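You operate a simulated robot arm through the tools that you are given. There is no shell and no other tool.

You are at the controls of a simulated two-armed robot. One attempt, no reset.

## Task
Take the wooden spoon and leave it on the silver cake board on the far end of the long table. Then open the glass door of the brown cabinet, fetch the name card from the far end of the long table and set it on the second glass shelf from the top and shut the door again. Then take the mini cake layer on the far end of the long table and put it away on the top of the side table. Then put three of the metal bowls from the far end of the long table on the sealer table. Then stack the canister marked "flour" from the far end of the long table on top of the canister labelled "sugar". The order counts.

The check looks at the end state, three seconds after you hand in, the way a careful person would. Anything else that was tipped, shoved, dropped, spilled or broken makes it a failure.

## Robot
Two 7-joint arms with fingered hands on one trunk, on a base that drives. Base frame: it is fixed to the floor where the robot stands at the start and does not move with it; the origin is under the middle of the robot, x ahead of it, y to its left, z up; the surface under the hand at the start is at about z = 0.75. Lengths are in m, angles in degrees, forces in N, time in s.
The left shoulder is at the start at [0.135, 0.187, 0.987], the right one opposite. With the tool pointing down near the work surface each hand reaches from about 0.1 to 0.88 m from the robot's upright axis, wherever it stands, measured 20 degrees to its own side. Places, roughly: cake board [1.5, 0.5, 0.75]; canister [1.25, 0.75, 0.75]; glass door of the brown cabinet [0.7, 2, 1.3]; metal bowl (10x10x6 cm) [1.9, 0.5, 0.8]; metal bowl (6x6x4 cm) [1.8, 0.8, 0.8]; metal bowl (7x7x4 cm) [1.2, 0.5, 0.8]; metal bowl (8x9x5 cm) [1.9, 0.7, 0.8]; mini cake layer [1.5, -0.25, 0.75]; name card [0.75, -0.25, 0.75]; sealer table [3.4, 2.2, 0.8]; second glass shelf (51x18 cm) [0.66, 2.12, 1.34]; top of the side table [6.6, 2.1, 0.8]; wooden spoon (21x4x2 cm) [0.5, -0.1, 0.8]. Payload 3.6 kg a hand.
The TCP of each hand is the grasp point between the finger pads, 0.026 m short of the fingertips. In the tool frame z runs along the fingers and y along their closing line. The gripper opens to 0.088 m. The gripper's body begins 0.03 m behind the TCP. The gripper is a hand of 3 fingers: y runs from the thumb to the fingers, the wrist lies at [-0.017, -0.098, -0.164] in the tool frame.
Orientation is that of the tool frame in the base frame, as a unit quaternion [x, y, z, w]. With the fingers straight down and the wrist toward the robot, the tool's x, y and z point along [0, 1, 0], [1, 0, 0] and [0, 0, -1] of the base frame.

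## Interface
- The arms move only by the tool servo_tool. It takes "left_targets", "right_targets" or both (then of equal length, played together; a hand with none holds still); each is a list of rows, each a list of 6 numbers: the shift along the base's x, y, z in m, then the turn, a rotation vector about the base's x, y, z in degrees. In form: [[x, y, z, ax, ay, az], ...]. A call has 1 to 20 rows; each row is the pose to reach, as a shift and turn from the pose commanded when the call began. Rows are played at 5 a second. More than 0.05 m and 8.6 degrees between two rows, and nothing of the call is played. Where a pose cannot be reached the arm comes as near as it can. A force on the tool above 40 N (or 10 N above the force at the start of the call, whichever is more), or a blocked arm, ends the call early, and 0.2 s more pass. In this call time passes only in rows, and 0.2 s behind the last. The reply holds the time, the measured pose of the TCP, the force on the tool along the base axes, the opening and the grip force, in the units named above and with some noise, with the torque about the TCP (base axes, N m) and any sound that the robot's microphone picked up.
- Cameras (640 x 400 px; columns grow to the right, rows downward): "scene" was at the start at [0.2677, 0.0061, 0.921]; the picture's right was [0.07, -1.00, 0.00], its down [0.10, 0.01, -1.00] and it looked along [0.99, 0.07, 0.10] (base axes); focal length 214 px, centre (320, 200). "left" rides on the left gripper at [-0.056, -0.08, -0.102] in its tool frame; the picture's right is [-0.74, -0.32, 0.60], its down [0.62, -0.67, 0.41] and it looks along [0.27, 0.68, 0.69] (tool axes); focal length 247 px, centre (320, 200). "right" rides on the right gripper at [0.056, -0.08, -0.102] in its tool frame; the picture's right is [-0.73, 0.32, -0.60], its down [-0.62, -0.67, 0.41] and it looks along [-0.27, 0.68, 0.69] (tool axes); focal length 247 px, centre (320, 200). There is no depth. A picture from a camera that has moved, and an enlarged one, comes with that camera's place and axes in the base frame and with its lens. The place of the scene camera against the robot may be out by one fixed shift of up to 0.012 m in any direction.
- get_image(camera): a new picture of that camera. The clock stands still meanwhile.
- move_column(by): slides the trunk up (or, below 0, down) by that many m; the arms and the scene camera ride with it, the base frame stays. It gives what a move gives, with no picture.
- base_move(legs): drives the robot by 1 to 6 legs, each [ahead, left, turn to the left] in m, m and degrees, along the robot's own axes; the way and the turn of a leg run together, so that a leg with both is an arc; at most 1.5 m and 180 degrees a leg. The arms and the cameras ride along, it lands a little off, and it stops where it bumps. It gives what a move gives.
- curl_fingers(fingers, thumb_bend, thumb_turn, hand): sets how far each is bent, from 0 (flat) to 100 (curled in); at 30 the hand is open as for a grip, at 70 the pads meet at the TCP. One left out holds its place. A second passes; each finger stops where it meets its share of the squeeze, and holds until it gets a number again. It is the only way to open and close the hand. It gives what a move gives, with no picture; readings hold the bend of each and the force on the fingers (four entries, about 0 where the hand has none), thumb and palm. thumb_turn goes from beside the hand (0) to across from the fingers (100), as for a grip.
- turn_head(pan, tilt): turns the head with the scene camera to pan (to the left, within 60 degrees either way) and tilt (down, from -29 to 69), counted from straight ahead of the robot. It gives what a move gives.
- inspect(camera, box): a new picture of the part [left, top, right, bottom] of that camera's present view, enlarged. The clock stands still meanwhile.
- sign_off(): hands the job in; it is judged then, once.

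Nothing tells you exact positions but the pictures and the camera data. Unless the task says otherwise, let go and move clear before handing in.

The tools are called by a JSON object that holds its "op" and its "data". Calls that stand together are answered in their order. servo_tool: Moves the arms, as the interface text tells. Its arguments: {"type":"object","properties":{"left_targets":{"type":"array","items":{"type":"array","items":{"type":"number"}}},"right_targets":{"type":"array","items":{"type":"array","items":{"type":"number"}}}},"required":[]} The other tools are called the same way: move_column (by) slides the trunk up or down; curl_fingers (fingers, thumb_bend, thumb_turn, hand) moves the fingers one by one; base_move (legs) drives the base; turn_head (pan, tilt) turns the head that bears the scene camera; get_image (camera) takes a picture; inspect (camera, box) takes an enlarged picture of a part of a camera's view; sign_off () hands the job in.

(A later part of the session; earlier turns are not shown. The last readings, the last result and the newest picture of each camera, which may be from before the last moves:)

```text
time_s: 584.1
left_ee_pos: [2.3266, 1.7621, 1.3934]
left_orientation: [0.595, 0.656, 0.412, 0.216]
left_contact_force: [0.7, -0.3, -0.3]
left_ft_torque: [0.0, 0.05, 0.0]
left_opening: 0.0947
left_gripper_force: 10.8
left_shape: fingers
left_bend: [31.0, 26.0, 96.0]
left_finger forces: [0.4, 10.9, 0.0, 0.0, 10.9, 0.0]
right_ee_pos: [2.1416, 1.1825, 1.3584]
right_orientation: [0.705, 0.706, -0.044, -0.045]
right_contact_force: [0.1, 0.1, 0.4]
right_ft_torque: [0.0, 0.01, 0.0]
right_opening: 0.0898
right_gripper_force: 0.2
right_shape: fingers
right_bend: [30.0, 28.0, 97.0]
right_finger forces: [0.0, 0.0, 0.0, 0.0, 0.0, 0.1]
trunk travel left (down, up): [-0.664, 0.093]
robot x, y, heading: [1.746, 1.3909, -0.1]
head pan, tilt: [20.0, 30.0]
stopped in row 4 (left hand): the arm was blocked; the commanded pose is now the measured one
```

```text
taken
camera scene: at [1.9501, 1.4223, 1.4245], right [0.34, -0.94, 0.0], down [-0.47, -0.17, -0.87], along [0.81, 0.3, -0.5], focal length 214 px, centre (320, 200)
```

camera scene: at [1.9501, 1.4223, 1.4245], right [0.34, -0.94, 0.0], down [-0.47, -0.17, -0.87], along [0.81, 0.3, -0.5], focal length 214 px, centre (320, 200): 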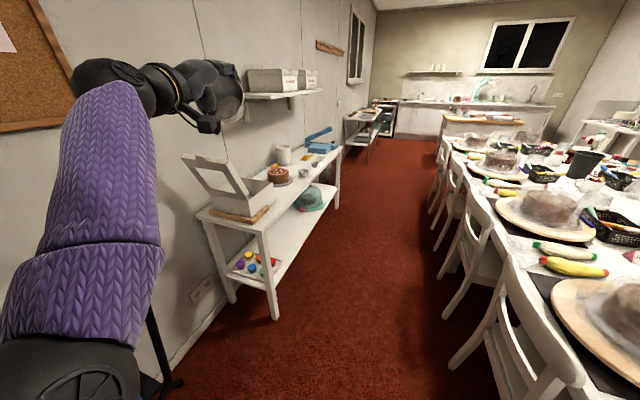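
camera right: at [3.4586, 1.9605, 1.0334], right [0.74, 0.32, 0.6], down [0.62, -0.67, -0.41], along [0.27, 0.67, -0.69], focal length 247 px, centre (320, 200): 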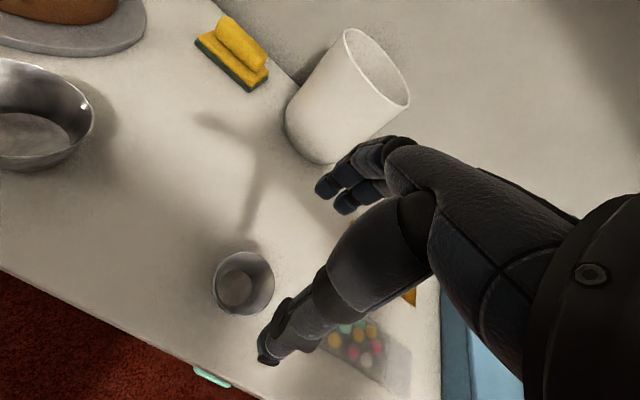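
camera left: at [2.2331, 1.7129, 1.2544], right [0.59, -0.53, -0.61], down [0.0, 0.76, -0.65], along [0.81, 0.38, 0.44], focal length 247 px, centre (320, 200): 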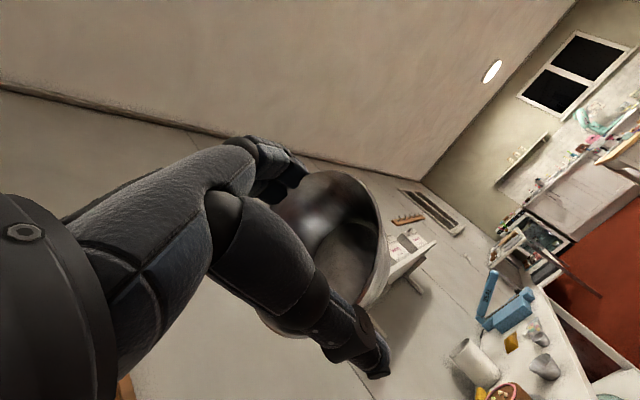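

{"op": "servo_tool", "data": {"left_targets": [[-0.01, -0.02, -0.015, -2, 6.6, -0.6], [-0.025, -0.04, -0.03, -4.1, 13.2, -1.3], [-0.04, -0.06, -0.045, -6.2, 19.8, -1.9], [-0.06, -0.08, -0.06, -8.2, 26.4, -2.5], [-0.08, -0.1, -0.08, -10.3, 33, -3.2], [-0.1, -0.125, -0.1, -12.4, 39.7, -3.8], [-0.12, -0.15, -0.12, -14.4, 46.3, -4.5], [-0.14, -0.17, -0.14, -16.5, 52.9, -5.1]]}}

{"op": "get_image", "data": {"camera": "scene"}}

{"op": "get_image", "data": {"camera": "left"}}

```text
time_s: 585.2
left_ee_pos: [2.2826, 1.6912, 1.4056]
left_orientation: [0.649, 0.702, 0.255, 0.145]
left_contact_force: [0.8, 0.1, -1.1]
left_ft_torque: [-0.03, 0.01, -0.04]
left_opening: 0.0946
left_gripper_force: 10.9
left_shape: fingers
left_bend: [31.0, 26.0, 96.0]
left_finger forces: [0.4, 10.8, 0.0, 0.0, 10.8, 0.1]
right_ee_pos: [2.1422, 1.1829, 1.3591]
right_orientation: [0.706, 0.706, -0.045, -0.044]
right_contact_force: [-0.1, 0.3, 0.2]
right_ft_torque: [0.01, 0.01, 0.0]
right_opening: 0.0895
right_gripper_force: 0.0
right_shape: fingers
right_bend: [30.0, 28.0, 97.0]
right_finger forces: [0.1, 0.1, 0.1, 0.1, 0.0, 0.0]
trunk travel left (down, up): [-0.664, 0.093]
robot x, y, heading: [1.7436, 1.3951, 0.2]
head pan, tilt: [20.0, 30.0]
stopped in row 5 (left hand): the arm was blocked; the commanded pose is now the measured one
```

```text
taken
camera scene: at [1.9501, 1.4236, 1.4244], right [0.34, -0.94, 0.0], down [-0.47, -0.17, -0.87], along [0.81, 0.3, -0.5], focal length 214 px, centre (320, 200)
```

scene: 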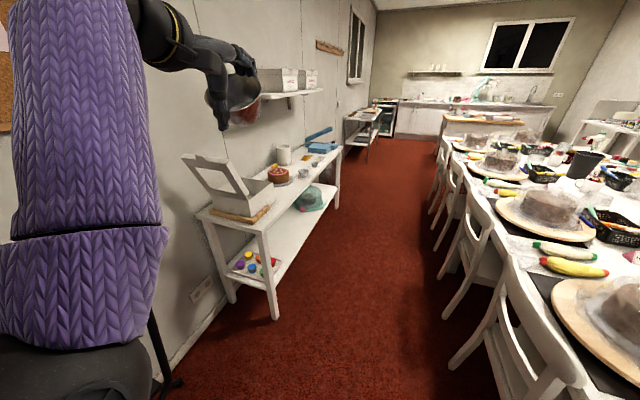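

```text
taken
camera left: at [2.1673, 1.618, 1.4398], right [0.14, -0.63, -0.76], down [-0.41, 0.67, -0.62], along [0.9, 0.4, -0.17], focal length 247 px, centre (320, 200)
```

left: 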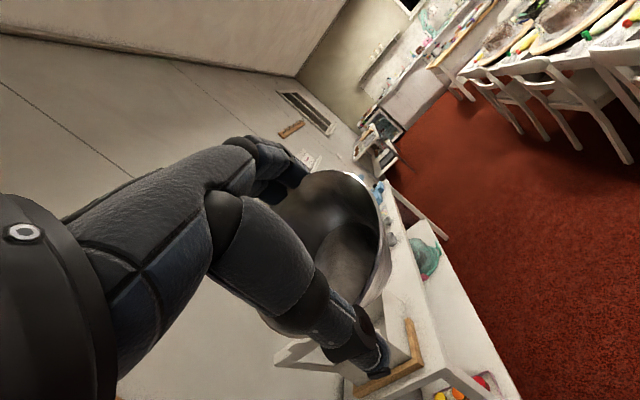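

{"op": "servo_tool", "data": {"left_targets": [[-0.01, -0.015, -0.015, -1.5, 5.5, -0.7], [-0.02, -0.03, -0.03, -3, 11, -1.5], [-0.03, -0.045, -0.05, -4.6, 16.5, -2.2], [-0.04, -0.06, -0.07, -6.1, 22, -2.9], [-0.05, -0.08, -0.09, -7.6, 27.5, -3.7], [-0.06, -0.1, -0.11, -9.1, 32.9, -4.4]]}}

{"op": "get_image", "data": {"camera": "scene"}}

{"op": "get_image", "data": {"camera": "left"}}

```text
time_s: 586.8
left_ee_pos: [2.2453, 1.6168, 1.3367]
left_orientation: [0.693, 0.719, 0.046, 0.019]
left_contact_force: [0.2, -0.4, -1.3]
left_ft_torque: [0.02, -0.02, 0.0]
left_opening: 0.0945
left_gripper_force: 10.8
left_shape: fingers
left_bend: [31.0, 26.0, 96.0]
left_finger forces: [0.4, 10.7, 0.1, 0.1, 10.4, 0.1]
right_ee_pos: [2.1417, 1.1832, 1.3588]
right_orientation: [0.706, 0.705, -0.045, -0.045]
right_contact_force: [-0.7, -0.6, 0.0]
right_ft_torque: [0.01, 0.03, 0.0]
right_opening: 0.0895
right_gripper_force: 0.0
right_shape: fingers
right_bend: [30.0, 28.0, 97.0]
right_finger forces: [0.1, 0.1, 0.0, 0.0, 0.0, 0.0]
trunk travel left (down, up): [-0.664, 0.093]
robot x, y, heading: [1.741, 1.3901, 0.1]
head pan, tilt: [20.0, 30.0]
stopped in row 6 (left hand): the arm was blocked; the commanded pose is now the measured one
```

```text
taken
camera scene: at [1.9501, 1.424, 1.4244], right [0.34, -0.94, 0.0], down [-0.47, -0.17, -0.87], along [0.81, 0.3, -0.5], focal length 214 px, centre (320, 200)
```

scene: 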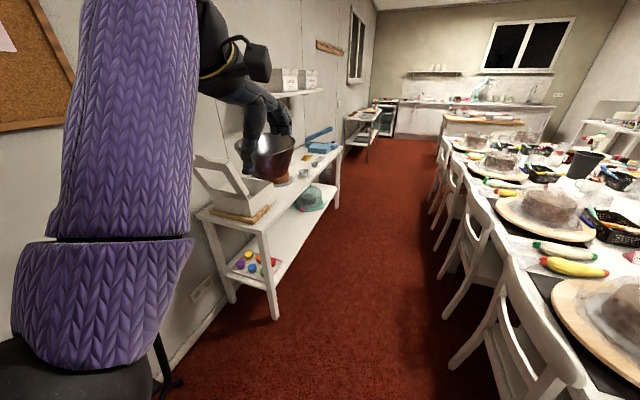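

```text
taken
camera left: at [2.1572, 1.5547, 1.4299], right [-0.23, -0.72, -0.65], down [-0.65, 0.62, -0.45], along [0.73, 0.32, -0.61], focal length 247 px, centre (320, 200)
```

left: 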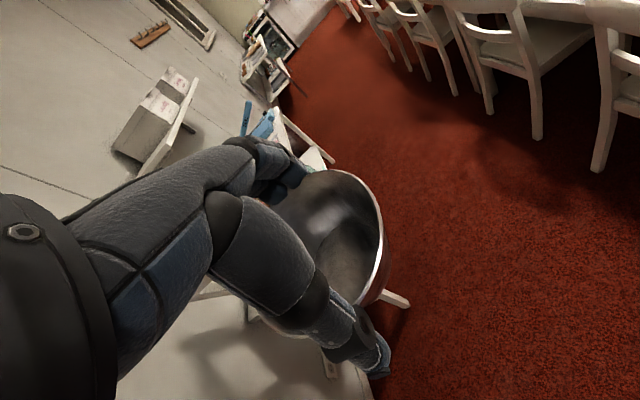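

The arm is folded and the bowl level again. Driving to the sealer table with bowl C.

{"op": "base_move", "data": {"legs": [[1.4, -0.02, 0], [0.4, 0, 0], [0, 0, 90]]}}

{"op": "move_column", "data": {"by": -0.22}}

{"op": "turn_head", "data": {"pan": 0, "tilt": 40}}

{"op": "get_image", "data": {"camera": "scene"}}

{"op": "get_image", "data": {"camera": "left"}}

```text
time_s: 599.6
left_ee_pos: [3.308, 1.8655, 1.3367]
left_orientation: [-0.018, 0.999, 0.047, -0.018]
left_contact_force: [-1.0, 0.3, -1.6]
left_ft_torque: [0.0, 0.0, 0.02]
left_opening: 0.0942
left_gripper_force: 9.7
left_shape: fingers
left_bend: [31.0, 26.0, 96.0]
left_finger forces: [0.4, 9.9, 0.0, 0.0, 9.5, 0.0]
right_ee_pos: [3.7417, 1.7625, 1.358]
right_orientation: [0.003, 0.998, -0.064, 0.0]
right_contact_force: [0.9, -0.5, 0.9]
right_ft_torque: [-0.01, -0.01, -0.01]
right_opening: 0.0896
right_gripper_force: 0.2
right_shape: fingers
right_bend: [30.0, 28.0, 97.0]
right_finger forces: [0.0, 0.1, 0.0, 0.1, 0.0, 0.1]
trunk travel left (down, up): [-0.664, 0.093]
robot x, y, heading: [3.5313, 1.3669, 89.6]
head pan, tilt: [20.0, 30.0]
```

```text
time_s: 602.0
left_ee_pos: [3.3084, 1.8645, 1.1168]
left_orientation: [-0.016, 0.999, 0.046, -0.019]
left_contact_force: [0.3, 0.9, -1.1]
left_ft_torque: [-0.02, 0.0, -0.02]
left_opening: 0.0941
left_gripper_force: 9.7
left_shape: fingers
left_bend: [31.0, 26.0, 96.0]
left_finger forces: [0.4, 9.9, 0.1, 0.0, 9.5, 0.0]
right_ee_pos: [3.7422, 1.762, 1.1381]
right_orientation: [0.002, 0.998, -0.063, 0.0]
right_contact_force: [0.2, -0.2, 0.3]
right_ft_torque: [-0.03, -0.01, -0.02]
right_opening: 0.0898
right_gripper_force: 0.1
right_shape: fingers
right_bend: [30.0, 28.0, 97.0]
right_finger forces: [0.0, 0.0, 0.0, 0.0, 0.0, 0.0]
trunk travel left (down, up): [-0.444, 0.313]
robot x, y, heading: [3.5314, 1.3645, 89.7]
head pan, tilt: [20.0, 30.0]
```

```text
time_s: 602.8
left_ee_pos: [3.3077, 1.8661, 1.1157]
left_orientation: [-0.017, 0.999, 0.046, -0.019]
left_contact_force: [0.5, 0.7, -1.7]
left_ft_torque: [0.02, 0.01, 0.03]
left_opening: 0.0941
left_gripper_force: 9.8
left_shape: fingers
left_bend: [31.0, 26.0, 96.0]
left_finger forces: [0.4, 9.9, 0.0, 0.0, 9.5, 0.0]
right_ee_pos: [3.7412, 1.7624, 1.1379]
right_orientation: [0.003, 0.998, -0.064, 0.0]
right_contact_force: [-0.1, -0.6, -0.3]
right_ft_torque: [-0.01, 0.0, 0.02]
right_opening: 0.0893
right_gripper_force: 0.1
right_shape: fingers
right_bend: [30.0, 28.0, 97.0]
right_finger forces: [0.0, 0.0, 0.0, 0.0, 0.0, 0.0]
trunk travel left (down, up): [-0.444, 0.313]
robot x, y, heading: [3.5294, 1.3653, 90.0]
head pan, tilt: [0.0, 40.0]
```

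```text
taken
camera scene: at [3.522, 1.5886, 1.1838], right [1.0, 0.0, 0.0], down [0.0, -0.64, -0.77], along [0.0, 0.77, -0.64], focal length 214 px, centre (320, 200)
```

scene: 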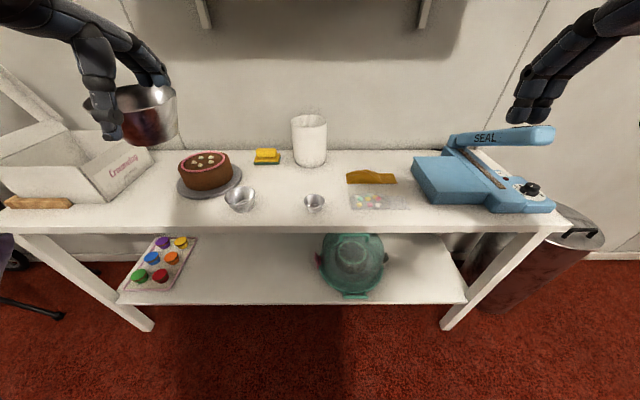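

```text
taken
camera left: at [3.3707, 1.7796, 1.2088], right [0.72, -0.24, -0.65], down [-0.62, -0.65, -0.45], along [-0.32, 0.73, -0.61], focal length 247 px, centre (320, 200)
```

left: 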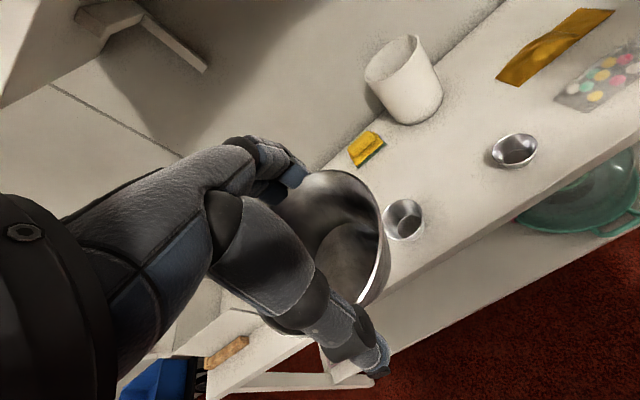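

{"op": "base_move", "data": {"legs": [[0.06, 0, 0]]}}

{"op": "servo_tool", "data": {"left_targets": [[0.01, 0.02, -0.01, -0.7, -0.3, -0.2], [0.03, 0.05, -0.02, -1.5, -0.6, -0.5], [0.05, 0.085, -0.03, -2.2, -0.9, -0.8], [0.07, 0.12, -0.045, -3, -1.2, -1.1], [0.085, 0.15, -0.07, -3.8, -1.6, -1.4], [0.1, 0.18, -0.1, -4.6, -1.9, -1.6], [0.109, 0.202, -0.13, -5.3, -2.2, -1.9]]}}

{"op": "get_image", "data": {"camera": "left"}}

{"op": "get_image", "data": {"camera": "scene"}}

```text
time_s: 603.8
left_ee_pos: [3.3087, 1.9272, 1.1142]
left_orientation: [-0.015, 0.999, 0.044, -0.019]
left_contact_force: [-0.2, 0.4, -1.1]
left_ft_torque: [-0.02, 0.01, 0.01]
left_opening: 0.0941
left_gripper_force: 10.7
left_shape: fingers
left_bend: [31.0, 26.0, 96.0]
left_finger forces: [0.4, 9.9, 0.1, 0.0, 9.6, 0.1]
right_ee_pos: [3.7421, 1.824, 1.1372]
right_orientation: [0.003, 0.998, -0.065, 0.0]
right_contact_force: [0.6, 0.7, -0.6]
right_ft_torque: [-0.01, 0.01, 0.06]
right_opening: 0.0898
right_gripper_force: 0.1
right_shape: fingers
right_bend: [30.0, 28.0, 97.0]
right_finger forces: [0.0, 0.0, 0.0, 0.0, 0.0, 0.1]
trunk travel left (down, up): [-0.444, 0.313]
robot x, y, heading: [3.5339, 1.424, 89.7]
head pan, tilt: [0.0, 40.0]
```

```text
time_s: 605.4
left_ee_pos: [3.4173, 2.1259, 0.9833]
left_orientation: [0.0, 1.0, -0.003, 0.001]
left_contact_force: [-0.3, -0.6, -3.3]
left_ft_torque: [0.07, 0.0, -0.01]
left_opening: 0.0936
left_gripper_force: 10.2
left_shape: fingers
left_bend: [31.0, 26.0, 96.0]
left_finger forces: [0.5, 9.9, 0.0, 0.1, 9.7, 0.0]
right_ee_pos: [3.7422, 1.8226, 1.1384]
right_orientation: [0.002, 0.998, -0.064, 0.0]
right_contact_force: [0.0, 0.7, 0.4]
right_ft_torque: [-0.01, 0.02, -0.01]
right_opening: 0.0897
right_gripper_force: 0.0
right_shape: fingers
right_bend: [30.0, 28.0, 97.0]
right_finger forces: [0.0, 0.0, 0.0, 0.0, 0.0, 0.1]
trunk travel left (down, up): [-0.444, 0.313]
robot x, y, heading: [3.53, 1.4239, 89.9]
head pan, tilt: [0.0, 40.0]
```

```text
taken
camera left: at [3.4736, 2.0473, 1.0871], right [0.73, -0.32, -0.6], down [-0.62, -0.67, -0.41], along [-0.27, 0.67, -0.69], focal length 247 px, centre (320, 200)
```

left: 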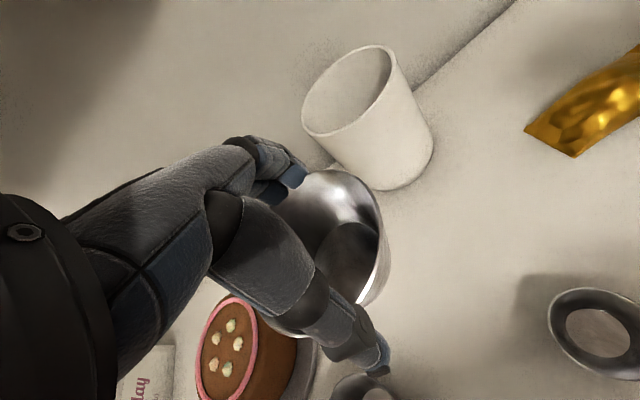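

```text
taken
camera scene: at [3.5226, 1.6486, 1.1836], right [1.0, 0.0, 0.0], down [0.0, -0.64, -0.77], along [0.0, 0.77, -0.64], focal length 214 px, centre (320, 200)
```

scene: 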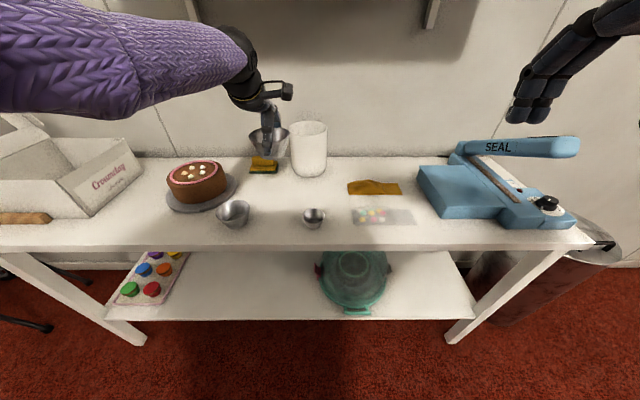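

{"op": "servo_tool", "data": {"left_targets": [[-0.002, -0.008, -0.04, 0, 0, 0], [-0.002, -0.01, -0.08, 0, 0, 0], [-0.002, -0.01, -0.115, 0, 0, 0], [-0.002, -0.01, -0.14, 0, 0, 0], [-0.002, -0.01, -0.154, 0, 0, 0], [-0.002, -0.01, -0.162, 0, 0, 0], [-0.002, -0.01, -0.168, 0, 0, 0], [-0.002, -0.01, -0.173, 0, 0, 0]]}}

{"op": "get_image", "data": {"camera": "left"}}

{"op": "inspect", "data": {"camera": "scene", "box": [180, 90, 360, 240]}}

```text
time_s: 607.2
left_ee_pos: [3.4076, 2.0684, 0.8394]
left_orientation: [0.0, 1.0, -0.001, 0.0]
left_contact_force: [0.4, -0.5, 0.4]
left_ft_torque: [0.01, -0.01, -0.02]
left_opening: 0.0932
left_gripper_force: 10.1
left_shape: fingers
left_bend: [32.0, 26.0, 96.0]
left_finger forces: [0.5, 9.4, 0.0, 0.0, 9.2, 0.1]
left hand out of reach, approached as far as the arm can: row 2, 3, 4, 5, 6, 7, 8
right_ee_pos: [3.7424, 1.8223, 1.1374]
right_orientation: [0.003, 0.998, -0.064, 0.0]
right_contact_force: [-0.1, 0.3, -0.2]
right_ft_torque: [0.0, -0.04, 0.0]
right_opening: 0.0895
right_gripper_force: 0.1
right_shape: fingers
right_bend: [30.0, 28.0, 97.0]
right_finger forces: [0.1, 0.0, 0.1, 0.1, 0.0, 0.0]
trunk travel left (down, up): [-0.444, 0.313]
robot x, y, heading: [3.5273, 1.4205, 89.8]
head pan, tilt: [0.0, 40.0]
```

```text
taken
camera left: at [3.4631, 1.9893, 0.9424], right [0.73, -0.32, -0.6], down [-0.62, -0.67, -0.41], along [-0.27, 0.67, -0.69], focal length 247 px, centre (320, 200)
```

left: 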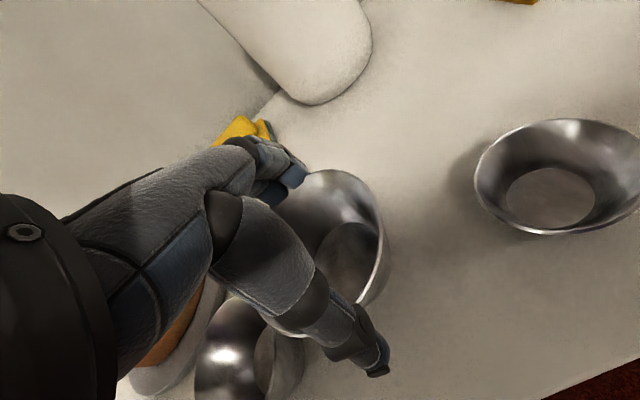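

```text
2.67 times, centred on (270, 165) of scene
camera zoom: at [3.5222, 1.6487, 1.1837], right [1.0, 0.0, 0.0], down [0.0, -0.64, -0.77], along [0.0, 0.77, -0.64], focal length 572 px, centre (453, 293)
```

zoom: 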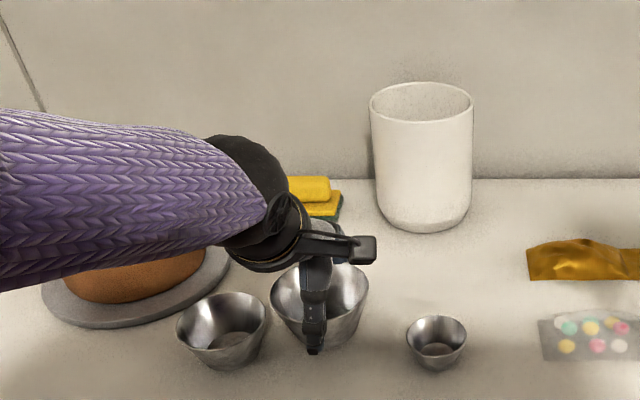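

The arm reached its limit early and C is close to B. I'll nudge the base forward 5 cm to move C clear, then lower with the trunk.

{"op": "base_move", "data": {"legs": [[0.05, 0, 0]]}}

{"op": "inspect", "data": {"camera": "scene", "box": [180, 90, 360, 240]}}

{"op": "get_image", "data": {"camera": "left"}}

```text
time_s: 608.1
left_ee_pos: [3.407, 2.12, 0.838]
left_orientation: [-0.001, 1.0, -0.001, -0.001]
left_contact_force: [0.3, 0.7, -1.0]
left_ft_torque: [-0.04, 0.01, 0.0]
left_opening: 0.0934
left_gripper_force: 9.6
left_shape: fingers
left_bend: [32.0, 26.0, 96.0]
left_finger forces: [0.6, 9.4, 0.1, 0.0, 9.3, 0.1]
right_ee_pos: [3.7422, 1.8759, 1.1363]
right_orientation: [0.003, 0.998, -0.065, 0.0]
right_contact_force: [-0.4, -0.1, 0.0]
right_ft_torque: [-0.03, 0.01, -0.01]
right_opening: 0.0896
right_gripper_force: 0.1
right_shape: fingers
right_bend: [30.0, 28.0, 97.0]
right_finger forces: [0.0, 0.1, 0.1, 0.0, 0.1, 0.1]
trunk travel left (down, up): [-0.444, 0.313]
robot x, y, heading: [3.5267, 1.4753, 90.1]
head pan, tilt: [0.0, 40.0]
```

```text
2.67 times, centred on (270, 165) of scene
camera zoom: at [3.5225, 1.7015, 1.1831], right [1.0, 0.0, 0.0], down [0.0, -0.64, -0.76], along [0.0, 0.76, -0.64], focal length 572 px, centre (453, 293)
```

zoom: 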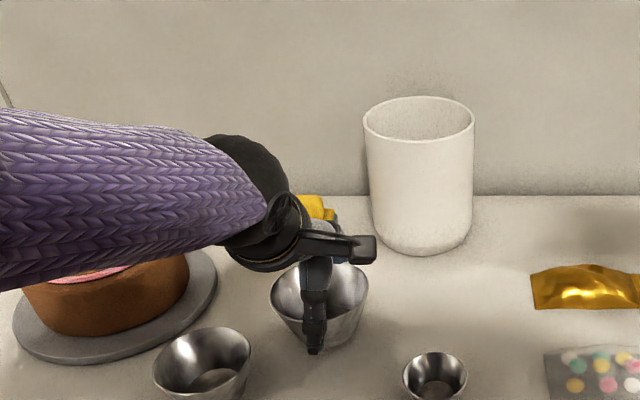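

```text
taken
camera left: at [3.4634, 2.0416, 0.9412], right [0.73, -0.32, -0.6], down [-0.62, -0.67, -0.41], along [-0.27, 0.67, -0.69], focal length 247 px, centre (320, 200)
```

left: 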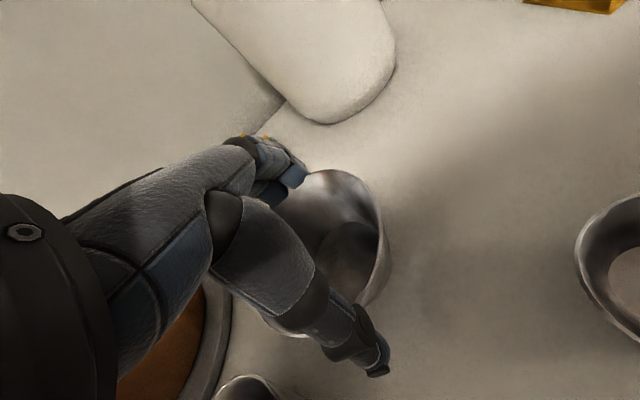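

{"op": "move_column", "data": {"by": -0.015}}

{"op": "move_column", "data": {"by": -0.006}}

{"op": "move_column", "data": {"by": -0.005}}

```text
time_s: 608.7
left_ee_pos: [3.4086, 2.1222, 0.8266]
left_orientation: [-0.001, 1.0, 0.001, 0.001]
left_contact_force: [-0.2, 1.1, 9.9]
left_ft_torque: [-0.25, 0.01, -0.01]
left_opening: 0.094
left_gripper_force: 10.9
left_shape: fingers
left_bend: [32.0, 26.0, 96.0]
left_finger forces: [0.8, 9.8, 0.0, 0.1, 12.0, 0.0]
right_ee_pos: [3.7427, 1.872, 1.1232]
right_orientation: [0.002, 0.998, -0.063, 0.0]
right_contact_force: [0.2, -0.2, -0.5]
right_ft_torque: [-0.02, 0.01, 0.01]
right_opening: 0.0895
right_gripper_force: 0.1
right_shape: fingers
right_bend: [30.0, 28.0, 97.0]
right_finger forces: [0.0, 0.1, 0.1, 0.0, 0.0, 0.0]
trunk travel left (down, up): [-0.429, 0.328]
robot x, y, heading: [3.5333, 1.4716, 89.7]
head pan, tilt: [0.0, 40.0]
```

```text
time_s: 609.3
left_ee_pos: [3.408, 2.121, 0.8228]
left_orientation: [0.001, 1.0, 0.003, 0.0]
left_contact_force: [-1.6, -4.7, 32.8]
left_ft_torque: [-0.81, -0.03, 0.05]
left_opening: 0.0948
left_gripper_force: 16.2
left_shape: fingers
left_bend: [32.0, 24.0, 97.0]
left_finger forces: [0.6, 8.6, 0.0, 0.0, 23.3, 0.0]
right_ee_pos: [3.743, 1.8696, 1.1177]
right_orientation: [0.003, 0.998, -0.062, 0.0]
right_contact_force: [0.5, -0.3, -0.8]
right_ft_torque: [-0.03, 0.02, -0.02]
right_opening: 0.0896
right_gripper_force: 0.0
right_shape: fingers
right_bend: [30.0, 28.0, 97.0]
right_finger forces: [0.1, 0.0, 0.0, 0.1, 0.0, 0.0]
trunk travel left (down, up): [-0.423, 0.334]
robot x, y, heading: [3.5341, 1.4735, 89.8]
head pan, tilt: [0.0, 40.0]
```

```text
time_s: 609.7
left_ee_pos: [3.4094, 2.1269, 0.8219]
left_orientation: [0.0, 1.0, 0.007, 0.0]
left_contact_force: [-0.5, -4.8, 19.8]
left_ft_torque: [-0.79, -0.03, -0.02]
left_opening: 0.0956
left_gripper_force: 17.8
left_shape: fingers
left_bend: [32.0, 23.0, 97.0]
left_finger forces: [1.4, 10.7, 0.0, 0.0, 23.3, 0.1]
right_ee_pos: [3.7428, 1.8724, 1.1139]
right_orientation: [0.003, 0.998, -0.064, 0.0]
right_contact_force: [0.4, 0.7, 0.4]
right_ft_torque: [0.04, -0.01, -0.02]
right_opening: 0.0895
right_gripper_force: 0.1
right_shape: fingers
right_bend: [30.0, 28.0, 97.0]
right_finger forces: [0.1, 0.0, 0.0, 0.1, 0.1, 0.1]
trunk travel left (down, up): [-0.42, 0.337]
robot x, y, heading: [3.5314, 1.4785, 89.9]
head pan, tilt: [0.0, 40.0]
stopped: the force on the tool passed its limit at 46 N (the readings are from after the stop); the commanded pose is now the measured one
```

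Contact. Relieving slightly and releasing bowl C.

{"op": "move_column", "data": {"by": 0.006}}

{"op": "curl_fingers", "data": {"hand": "left", "fingers": 20, "thumb_bend": 16}}

{"op": "curl_fingers", "data": {"hand": "left", "fingers": 12, "thumb_bend": 10}}

{"op": "get_image", "data": {"camera": "left"}}

{"op": "inspect", "data": {"camera": "scene", "box": [180, 90, 360, 240]}}

```text
time_s: 610.2
left_ee_pos: [3.4087, 2.123, 0.8238]
left_orientation: [0.001, 1.0, 0.001, 0.0]
left_contact_force: [-0.2, 0.8, 2.7]
left_ft_torque: [-0.06, 0.01, 0.01]
left_opening: 0.0952
left_gripper_force: 12.9
left_shape: fingers
left_bend: [31.0, 26.0, 96.0]
left_finger forces: [1.7, 11.5, 0.0, 0.0, 11.8, 0.1]
right_ee_pos: [3.7432, 1.8741, 1.12]
right_orientation: [0.002, 0.998, -0.063, -0.001]
right_contact_force: [0.1, -0.3, -0.6]
right_ft_torque: [-0.01, -0.02, 0.0]
right_opening: 0.0895
right_gripper_force: 0.0
right_shape: fingers
right_bend: [30.0, 28.0, 97.0]
right_finger forces: [0.1, 0.0, 0.0, 0.0, 0.1, 0.0]
trunk travel left (down, up): [-0.426, 0.331]
robot x, y, heading: [3.5318, 1.4754, 89.6]
head pan, tilt: [0.0, 40.0]
```

```text
time_s: 611.2
left_ee_pos: [3.4083, 2.1246, 0.824]
left_orientation: [0.0, 1.0, 0.001, 0.0]
left_contact_force: [0.2, -0.4, 0.1]
left_ft_torque: [0.03, 0.02, 0.01]
left_opening: 0.1119
left_gripper_force: 0.0
left_shape: fingers
left_bend: [20.0, 16.0, 97.0]
left_finger forces: [0.1, 0.0, 0.0, 0.0, 0.2, 0.1]
right_ee_pos: [3.742, 1.8732, 1.1197]
right_orientation: [0.003, 0.998, -0.064, 0.0]
right_contact_force: [0.6, 0.8, -0.1]
right_ft_torque: [-0.03, 0.02, -0.02]
right_opening: 0.0896
right_gripper_force: 0.0
right_shape: fingers
right_bend: [30.0, 28.0, 97.0]
right_finger forces: [0.0, 0.1, 0.0, 0.1, 0.0, 0.1]
trunk travel left (down, up): [-0.426, 0.331]
robot x, y, heading: [3.5327, 1.4746, 90.0]
head pan, tilt: [0.0, 40.0]
```

```text
time_s: 612.2
left_ee_pos: [3.4077, 2.1245, 0.8251]
left_orientation: [0.001, 1.0, 0.002, 0.0]
left_contact_force: [0.0, 0.4, -0.1]
left_ft_torque: [0.01, 0.01, 0.0]
left_opening: 0.1246
left_gripper_force: 0.0
left_shape: fingers
left_bend: [12.0, 10.0, 97.0]
left_finger forces: [0.0, 0.0, 0.0, 0.0, 0.0, 0.0]
right_ee_pos: [3.7426, 1.8724, 1.1194]
right_orientation: [0.002, 0.998, -0.064, 0.001]
right_contact_force: [-0.1, -0.2, -0.3]
right_ft_torque: [0.02, 0.01, -0.01]
right_opening: 0.0897
right_gripper_force: 0.0
right_shape: fingers
right_bend: [30.0, 28.0, 97.0]
right_finger forces: [0.0, 0.0, 0.0, 0.0, 0.0, 0.1]
trunk travel left (down, up): [-0.426, 0.331]
robot x, y, heading: [3.5326, 1.4722, 89.6]
head pan, tilt: [0.0, 40.0]
```

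```text
taken
camera left: at [3.4643, 2.0451, 0.9272], right [0.73, -0.32, -0.6], down [-0.62, -0.66, -0.41], along [-0.27, 0.68, -0.68], focal length 247 px, centre (320, 200)
```

left: 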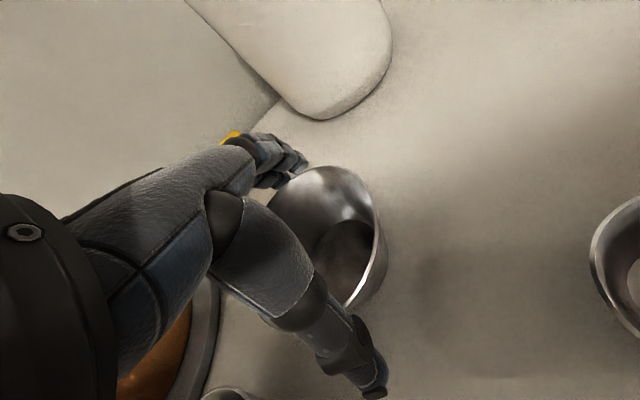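

```text
2.67 times, centred on (270, 165) of scene
camera zoom: at [3.5225, 1.7004, 1.1649], right [1.0, 0.0, 0.0], down [0.0, -0.64, -0.77], along [0.0, 0.77, -0.64], focal length 572 px, centre (453, 293)
```

zoom: 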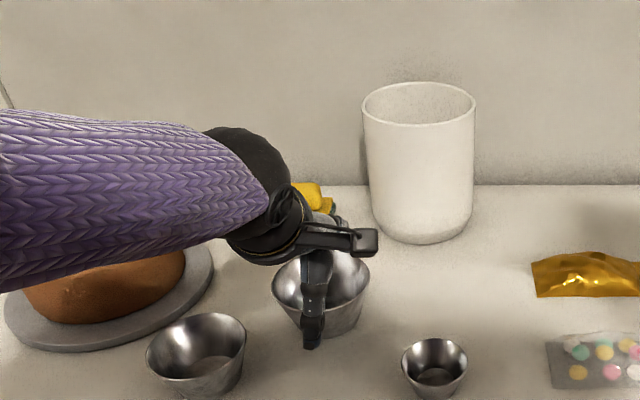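

{"op": "move_column", "data": {"by": 0.05}}

{"op": "servo_tool", "data": {"left_targets": [[0, -0.005, 0.02, 0, 0, 0], [-0.01, -0.02, 0.04, 0, 0, 0], [-0.02, -0.05, 0.06, 0, 0, 0], [-0.03, -0.08, 0.08, 0, 0, 0], [-0.05, -0.11, 0.09, 0, 0, 0], [-0.07, -0.14, 0.1, 0, 0, 0], [-0.09, -0.17, 0.11, 0, 0, 0], [-0.11, -0.2, 0.12, 0, 0, 0], [-0.12, -0.23, 0.12, 0, 0, 0]]}}

{"op": "get_image", "data": {"camera": "scene"}}

{"op": "get_image", "data": {"camera": "left"}}

```text
time_s: 613.1
left_ee_pos: [3.408, 2.1243, 0.8827]
left_orientation: [0.0, 1.0, 0.009, 0.0]
left_contact_force: [0.1, 0.2, 0.6]
left_ft_torque: [-0.03, 0.01, -0.02]
left_opening: 0.125
left_gripper_force: 0.0
left_shape: fingers
left_bend: [12.0, 10.0, 97.0]
left_finger forces: [0.0, 0.2, 0.1, 0.0, 0.0, 0.0]
right_ee_pos: [3.7422, 1.8724, 1.1691]
right_orientation: [0.003, 0.998, -0.065, -0.001]
right_contact_force: [-0.3, 0.0, -0.2]
right_ft_torque: [0.03, 0.01, 0.0]
right_opening: 0.0896
right_gripper_force: 0.0
right_shape: fingers
right_bend: [30.0, 28.0, 97.0]
right_finger forces: [0.0, 0.1, 0.0, 0.0, 0.0, 0.0]
trunk travel left (down, up): [-0.476, 0.281]
robot x, y, heading: [3.5312, 1.4744, 89.9]
head pan, tilt: [0.0, 40.0]
```

```text
time_s: 615.1
left_ee_pos: [3.289, 1.8926, 1.0039]
left_orientation: [0.0, 1.0, 0.011, 0.001]
left_contact_force: [0.0, -0.6, -0.5]
left_ft_torque: [0.06, -0.01, -0.03]
left_opening: 0.1249
left_gripper_force: 0.0
left_shape: fingers
left_bend: [12.0, 10.0, 97.0]
left_finger forces: [0.0, 0.0, 0.0, 0.0, 0.1, 0.1]
right_ee_pos: [3.741, 1.8716, 1.1714]
right_orientation: [0.002, 0.998, -0.064, -0.001]
right_contact_force: [-0.5, -0.5, 1.1]
right_ft_torque: [0.01, -0.01, 0.01]
right_opening: 0.0897
right_gripper_force: 0.1
right_shape: fingers
right_bend: [30.0, 28.0, 97.0]
right_finger forces: [0.1, 0.0, 0.0, 0.1, 0.1, 0.0]
trunk travel left (down, up): [-0.476, 0.281]
robot x, y, heading: [3.5296, 1.4751, 89.7]
head pan, tilt: [0.0, 40.0]
```

```text
taken
camera scene: at [3.5223, 1.6955, 1.2175], right [1.0, 0.0, 0.0], down [0.0, -0.64, -0.77], along [0.0, 0.77, -0.64], focal length 214 px, centre (320, 200)
```

scene: 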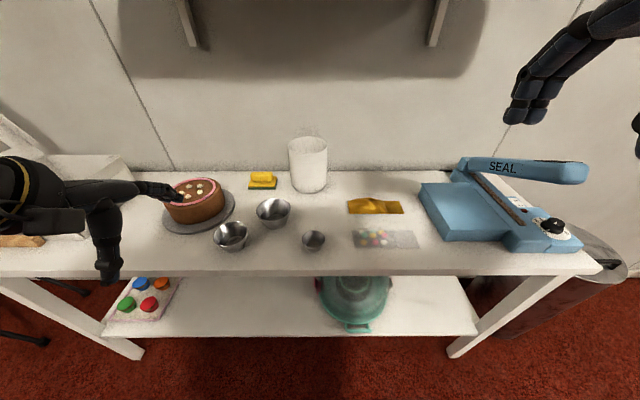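

```text
taken
camera left: at [3.3441, 1.8124, 1.1058], right [0.73, -0.31, -0.6], down [-0.62, -0.66, -0.42], along [-0.27, 0.69, -0.67], focal length 247 px, centre (320, 200)
```

left: 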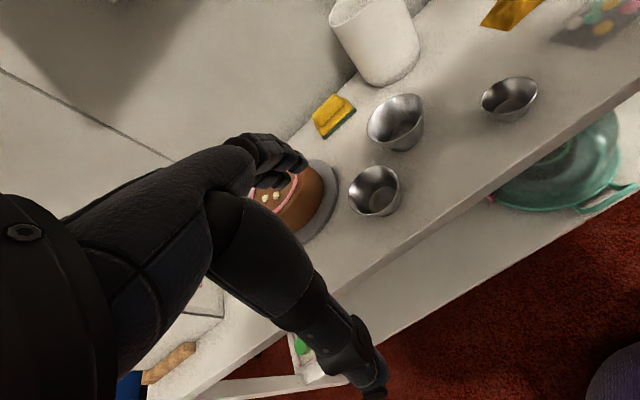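

All three bowls stand on the sealer table. Last step: the FLOUR canister near the containers at about (0.75, 0.6), to be stacked on SUGAR. Driving back along the aisle.

{"op": "base_move", "data": {"legs": [[-0.07, 0, 0], [0, 0, 90], [1.2, 0, 0], [1.05, 0, 0], [0, 0, 90]]}}

{"op": "turn_head", "data": {"pan": -30, "tilt": 35}}

{"op": "get_image", "data": {"camera": "scene"}}

```text
time_s: 634.5
left_ee_pos: [1.5103, 1.0167, 1.0043]
left_orientation: [1.0, -0.015, -0.001, 0.009]
left_contact_force: [0.2, -0.6, 0.1]
left_ft_torque: [-0.02, -0.01, -0.01]
left_opening: 0.125
left_gripper_force: 0.1
left_shape: fingers
left_bend: [12.0, 10.0, 97.0]
left_finger forces: [0.0, 0.0, 0.0, 0.0, 0.0, 0.0]
right_ee_pos: [1.0578, 1.0507, 1.1705]
right_orientation: [0.998, -0.017, 0.002, -0.063]
right_contact_force: [0.7, -1.4, -0.1]
right_ft_torque: [0.01, 0.02, -0.04]
right_opening: 0.0894
right_gripper_force: 0.0
right_shape: fingers
right_bend: [30.0, 28.0, 97.0]
right_finger forces: [0.0, 0.1, 0.0, 0.0, 0.0, 0.0]
trunk travel left (down, up): [-0.476, 0.281]
robot x, y, heading: [1.2795, 1.4437, -91.8]
head pan, tilt: [0.0, 40.0]
```

```text
time_s: 635.4
left_ee_pos: [1.5115, 1.0162, 1.0032]
left_orientation: [1.0, -0.015, -0.001, 0.009]
left_contact_force: [0.5, 0.1, -0.5]
left_ft_torque: [0.02, 0.01, -0.02]
left_opening: 0.1248
left_gripper_force: 0.0
left_shape: fingers
left_bend: [12.0, 10.0, 97.0]
left_finger forces: [0.1, 0.0, 0.0, 0.0, 0.1, 0.0]
right_ee_pos: [1.0569, 1.0502, 1.1697]
right_orientation: [0.998, -0.017, 0.002, -0.063]
right_contact_force: [-0.7, -0.3, 0.1]
right_ft_torque: [0.0, 0.02, -0.02]
right_opening: 0.0895
right_gripper_force: 0.1
right_shape: fingers
right_bend: [30.0, 28.0, 97.0]
right_finger forces: [0.0, 0.0, 0.0, 0.0, 0.0, 0.1]
trunk travel left (down, up): [-0.476, 0.281]
robot x, y, heading: [1.281, 1.4403, -91.9]
head pan, tilt: [-30.0, 35.0]
```

```text
taken
camera scene: at [1.2204, 1.2311, 1.2249], right [-0.85, 0.53, 0.0], down [0.3, 0.49, -0.82], along [-0.43, -0.7, -0.57], focal length 214 px, centre (320, 200)
```

scene: 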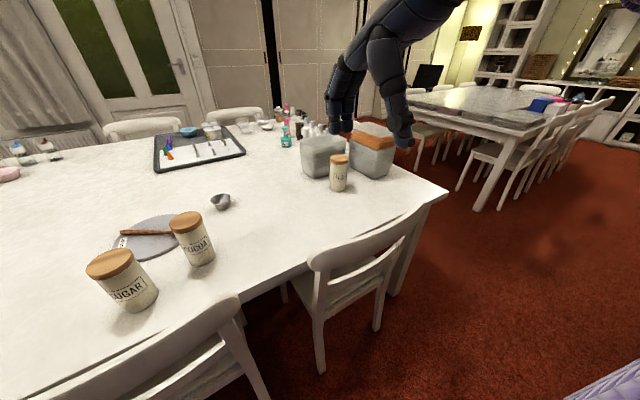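

I can see the FLOUR canister by the containers at about (0.75, 0.61). Zooming in to check the gaps around it.

{"op": "inspect", "data": {"camera": "scene", "box": [280, 110, 440, 210]}}

{"op": "get_image", "data": {"camera": "right"}}

```text
4.00 times, centred on (360, 160) of scene
camera zoom: at [1.2204, 1.2311, 1.2249], right [-0.85, 0.53, 0.0], down [0.3, 0.49, -0.82], along [-0.43, -0.7, -0.57], focal length 858 px, centre (160, 360)
```

zoom: 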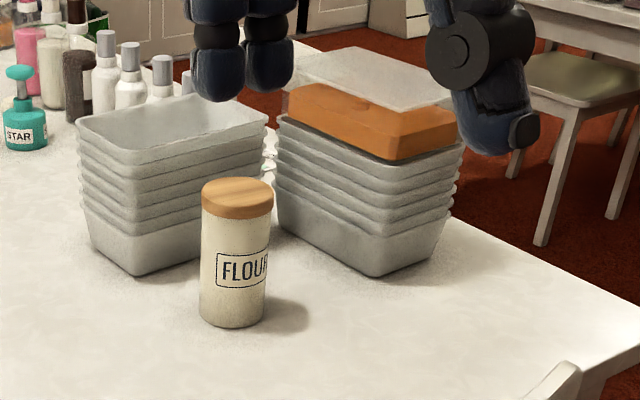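

```text
taken
camera right: at [1.1153, 1.1155, 1.2809], right [-0.75, -0.37, 0.55], down [-0.6, 0.73, -0.32], along [-0.29, -0.57, -0.77], focal length 247 px, centre (320, 200)
```

right: 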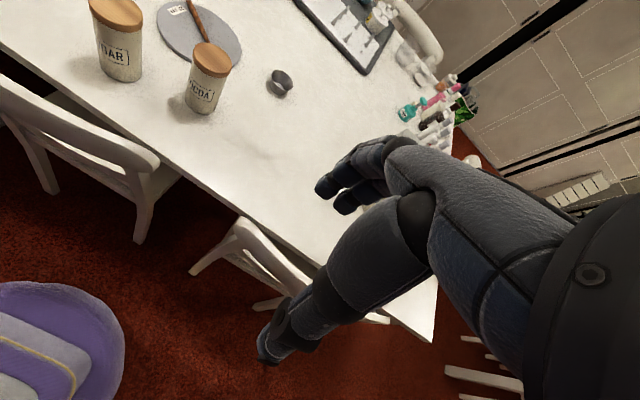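

The flour canister has clear gaps around it. I'll raise both hands, strafe to x≈0.62, lower the trunk and reach with the left hand.

{"op": "base_move", "data": {"legs": [[0.1, 0, 1.8], [0, -0.65, 0]]}}

{"op": "servo_tool", "data": {"left_targets": [[0.0, 0.0, 0.04, 0, 0, 0], [0.0, -0.01, 0.08, 0, 0, 0], [0.0, -0.02, 0.12, 0, 0, 0], [0.0, -0.03, 0.16, 0, 0, 0], [0.0, -0.04, 0.2, 0, 0, 0], [0.0, -0.05, 0.24, 0, 0, 0]]}}

{"op": "curl_fingers", "data": {"hand": "left", "fingers": 20, "thumb_bend": 20}}

{"op": "turn_head", "data": {"pan": 5, "tilt": 45}}

{"op": "get_image", "data": {"camera": "scene"}}

{"op": "get_image", "data": {"camera": "left"}}

```text
time_s: 639.8
left_ee_pos: [0.8667, 0.9221, 1.0046]
left_orientation: [1.0, -0.002, -0.001, 0.009]
left_contact_force: [-0.1, -0.1, 0.4]
left_ft_torque: [-0.01, 0.03, -0.01]
left_opening: 0.1249
left_gripper_force: 0.1
left_shape: fingers
left_bend: [12.0, 10.0, 97.0]
left_finger forces: [0.0, 0.1, 0.0, 0.0, 0.0, 0.0]
right_ee_pos: [0.4135, 0.9455, 1.1692]
right_orientation: [0.998, -0.003, 0.0, -0.064]
right_contact_force: [0.3, 0.4, -0.6]
right_ft_torque: [0.02, -0.01, -0.02]
right_opening: 0.0895
right_gripper_force: 0.1
right_shape: fingers
right_bend: [30.0, 28.0, 97.0]
right_finger forces: [0.0, 0.0, 0.1, 0.0, 0.0, 0.1]
trunk travel left (down, up): [-0.476, 0.281]
robot x, y, heading: [0.6259, 1.3408, -90.3]
head pan, tilt: [-30.0, 35.0]
```

```text
time_s: 641.2
left_ee_pos: [0.8663, 0.8727, 1.2448]
left_orientation: [1.0, -0.002, -0.001, 0.009]
left_contact_force: [0.2, 0.3, -0.4]
left_ft_torque: [0.0, 0.02, 0.0]
left_opening: 0.1254
left_gripper_force: 0.0
left_shape: fingers
left_bend: [12.0, 10.0, 97.0]
left_finger forces: [0.0, 0.0, 0.0, 0.0, 0.0, 0.1]
right_ee_pos: [0.4141, 0.9454, 1.1694]
right_orientation: [0.998, -0.003, 0.0, -0.064]
right_contact_force: [-0.8, 0.3, 0.3]
right_ft_torque: [-0.01, 0.01, 0.0]
right_opening: 0.0898
right_gripper_force: 0.1
right_shape: fingers
right_bend: [30.0, 28.0, 97.0]
right_finger forces: [0.0, 0.0, 0.0, 0.0, 0.1, 0.0]
trunk travel left (down, up): [-0.476, 0.281]
robot x, y, heading: [0.6241, 1.3463, -90.2]
head pan, tilt: [-30.0, 35.0]
```

```text
time_s: 642.2
left_ee_pos: [0.8666, 0.873, 1.2451]
left_orientation: [1.0, -0.001, -0.001, 0.009]
left_contact_force: [0.3, 0.3, 0.5]
left_ft_torque: [-0.02, -0.03, 0.0]
left_opening: 0.1099
left_gripper_force: 0.1
left_shape: fingers
left_bend: [20.0, 20.0, 97.0]
left_finger forces: [0.0, 0.1, 0.0, 0.0, 0.0, 0.1]
right_ee_pos: [0.4146, 0.9468, 1.1702]
right_orientation: [0.998, -0.004, 0.0, -0.064]
right_contact_force: [0.1, -0.1, -0.2]
right_ft_torque: [-0.01, -0.03, -0.04]
right_opening: 0.0897
right_gripper_force: 0.1
right_shape: fingers
right_bend: [30.0, 28.0, 97.0]
right_finger forces: [0.0, 0.0, 0.1, 0.1, 0.1, 0.1]
trunk travel left (down, up): [-0.476, 0.281]
robot x, y, heading: [0.6264, 1.3439, -90.3]
head pan, tilt: [-30.0, 35.0]
```

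```text
time_s: 643.2
left_ee_pos: [0.866, 0.8726, 1.2447]
left_orientation: [1.0, -0.002, -0.001, 0.009]
left_contact_force: [-0.4, 0.1, -0.2]
left_ft_torque: [0.0, 0.03, 0.01]
left_opening: 0.1099
left_gripper_force: 0.1
left_shape: fingers
left_bend: [20.0, 20.0, 97.0]
left_finger forces: [0.1, 0.1, 0.1, 0.0, 0.0, 0.0]
right_ee_pos: [0.4137, 0.9451, 1.1702]
right_orientation: [0.998, -0.004, 0.001, -0.064]
right_contact_force: [-0.1, 0.8, -0.7]
right_ft_torque: [-0.01, -0.01, 0.03]
right_opening: 0.0897
right_gripper_force: 0.0
right_shape: fingers
right_bend: [30.0, 28.0, 97.0]
right_finger forces: [0.0, 0.0, 0.0, 0.1, 0.1, 0.0]
trunk travel left (down, up): [-0.476, 0.281]
robot x, y, heading: [0.6258, 1.345, -90.6]
head pan, tilt: [5.0, 45.0]
```

```text
taken
camera scene: at [0.6232, 1.1254, 1.2101], right [-1.0, -0.08, 0.0], down [-0.06, 0.7, -0.71], along [0.06, -0.7, -0.71], focal length 214 px, centre (320, 200)
```

scene: 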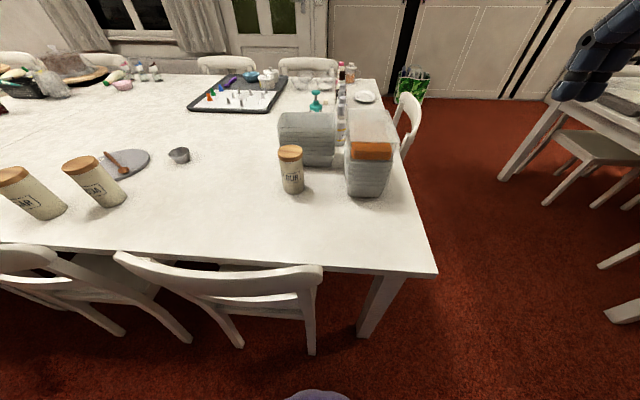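

```text
taken
camera left: at [0.8104, 0.9557, 1.3458], right [-0.73, 0.31, -0.6], down [0.63, 0.66, -0.42], along [0.26, -0.69, -0.67], focal length 247 px, centre (320, 200)
```

left: 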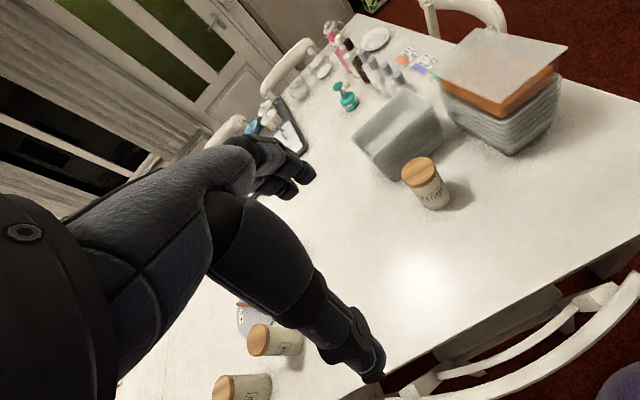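

{"op": "move_column", "data": {"by": -0.28}}

{"op": "servo_tool", "data": {"left_targets": [[-0.01, -0.03, 0.02, 0, 0, 0], [-0.03, -0.065, 0.03, 0, 0, 0], [-0.05, -0.1, 0.03, 0, 0, 0], [-0.07, -0.14, 0.03, 0, 0, 0], [-0.09, -0.18, 0.03, 0, 0, 0], [-0.105, -0.22, 0.03, 0, 0, 0], [-0.114, -0.25, 0.03, 0, 0, 0], [-0.114, -0.263, 0.03, 0, 0, 0]]}}

{"op": "get_image", "data": {"camera": "left"}}

{"op": "get_image", "data": {"camera": "scene"}}

```text
time_s: 646.0
left_ee_pos: [0.867, 0.8728, 0.965]
left_orientation: [1.0, -0.001, 0.0, 0.009]
left_contact_force: [0.2, 0.8, -0.1]
left_ft_torque: [0.05, -0.01, -0.02]
left_opening: 0.1095
left_gripper_force: 0.1
left_shape: fingers
left_bend: [20.0, 20.0, 97.0]
left_finger forces: [0.0, 0.0, 0.0, 0.0, 0.1, 0.0]
right_ee_pos: [0.4141, 0.9314, 0.8638]
right_orientation: [0.995, -0.004, 0.0, -0.102]
right_contact_force: [-0.5, 0.3, -0.2]
right_ft_torque: [0.01, -0.02, 0.0]
right_opening: 0.0895
right_gripper_force: 0.0
right_shape: fingers
right_bend: [30.0, 28.0, 97.0]
right_finger forces: [0.0, 0.0, 0.0, 0.1, 0.0, 0.1]
trunk travel left (down, up): [-0.196, 0.561]
robot x, y, heading: [0.6243, 1.3448, -90.2]
head pan, tilt: [5.0, 45.0]
```

```text
time_s: 647.8
left_ee_pos: [0.7526, 0.6084, 0.9944]
left_orientation: [1.0, -0.002, 0.0, 0.009]
left_contact_force: [-0.1, 0.8, -0.9]
left_ft_torque: [0.03, -0.02, -0.01]
left_opening: 0.1095
left_gripper_force: 0.1
left_shape: fingers
left_bend: [20.0, 20.0, 97.0]
left_finger forces: [0.1, 0.0, 0.0, 0.0, 0.1, 0.1]
right_ee_pos: [0.4136, 0.9302, 0.8643]
right_orientation: [0.995, -0.004, 0.0, -0.102]
right_contact_force: [0.7, 0.5, -0.5]
right_ft_torque: [0.01, -0.01, 0.03]
right_opening: 0.0896
right_gripper_force: 0.1
right_shape: fingers
right_bend: [30.0, 28.0, 97.0]
right_finger forces: [0.0, 0.1, 0.0, 0.1, 0.1, 0.1]
trunk travel left (down, up): [-0.196, 0.561]
robot x, y, heading: [0.6257, 1.3437, -90.3]
head pan, tilt: [5.0, 45.0]
```

```text
taken
camera left: at [0.6969, 0.6925, 1.0954], right [-0.73, 0.31, -0.61], down [0.63, 0.65, -0.42], along [0.27, -0.69, -0.67], focal length 247 px, centre (320, 200)
```

left: 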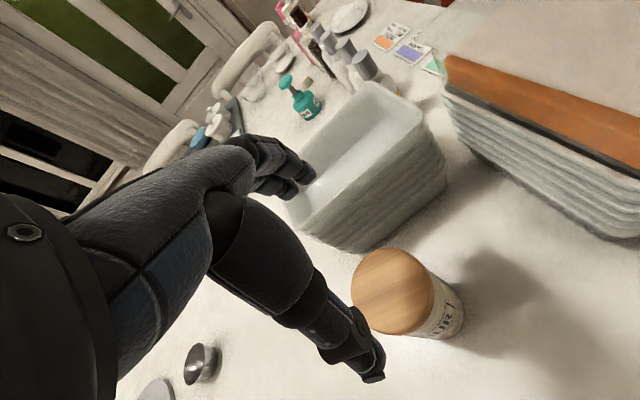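

```text
taken
camera scene: at [0.623, 1.0859, 0.9089], right [-1.0, -0.08, 0.0], down [-0.06, 0.7, -0.71], along [0.06, -0.7, -0.71], focal length 214 px, centre (320, 200)
```

scene: 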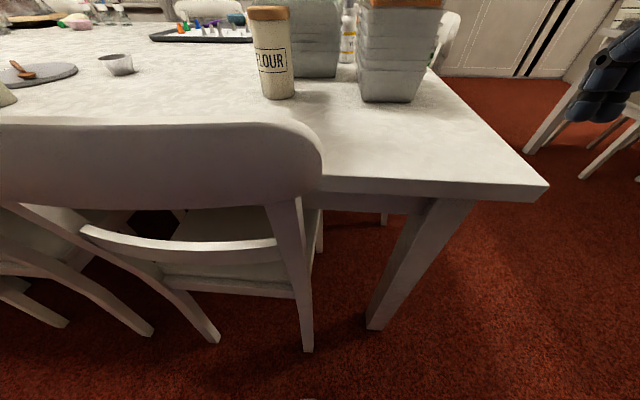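

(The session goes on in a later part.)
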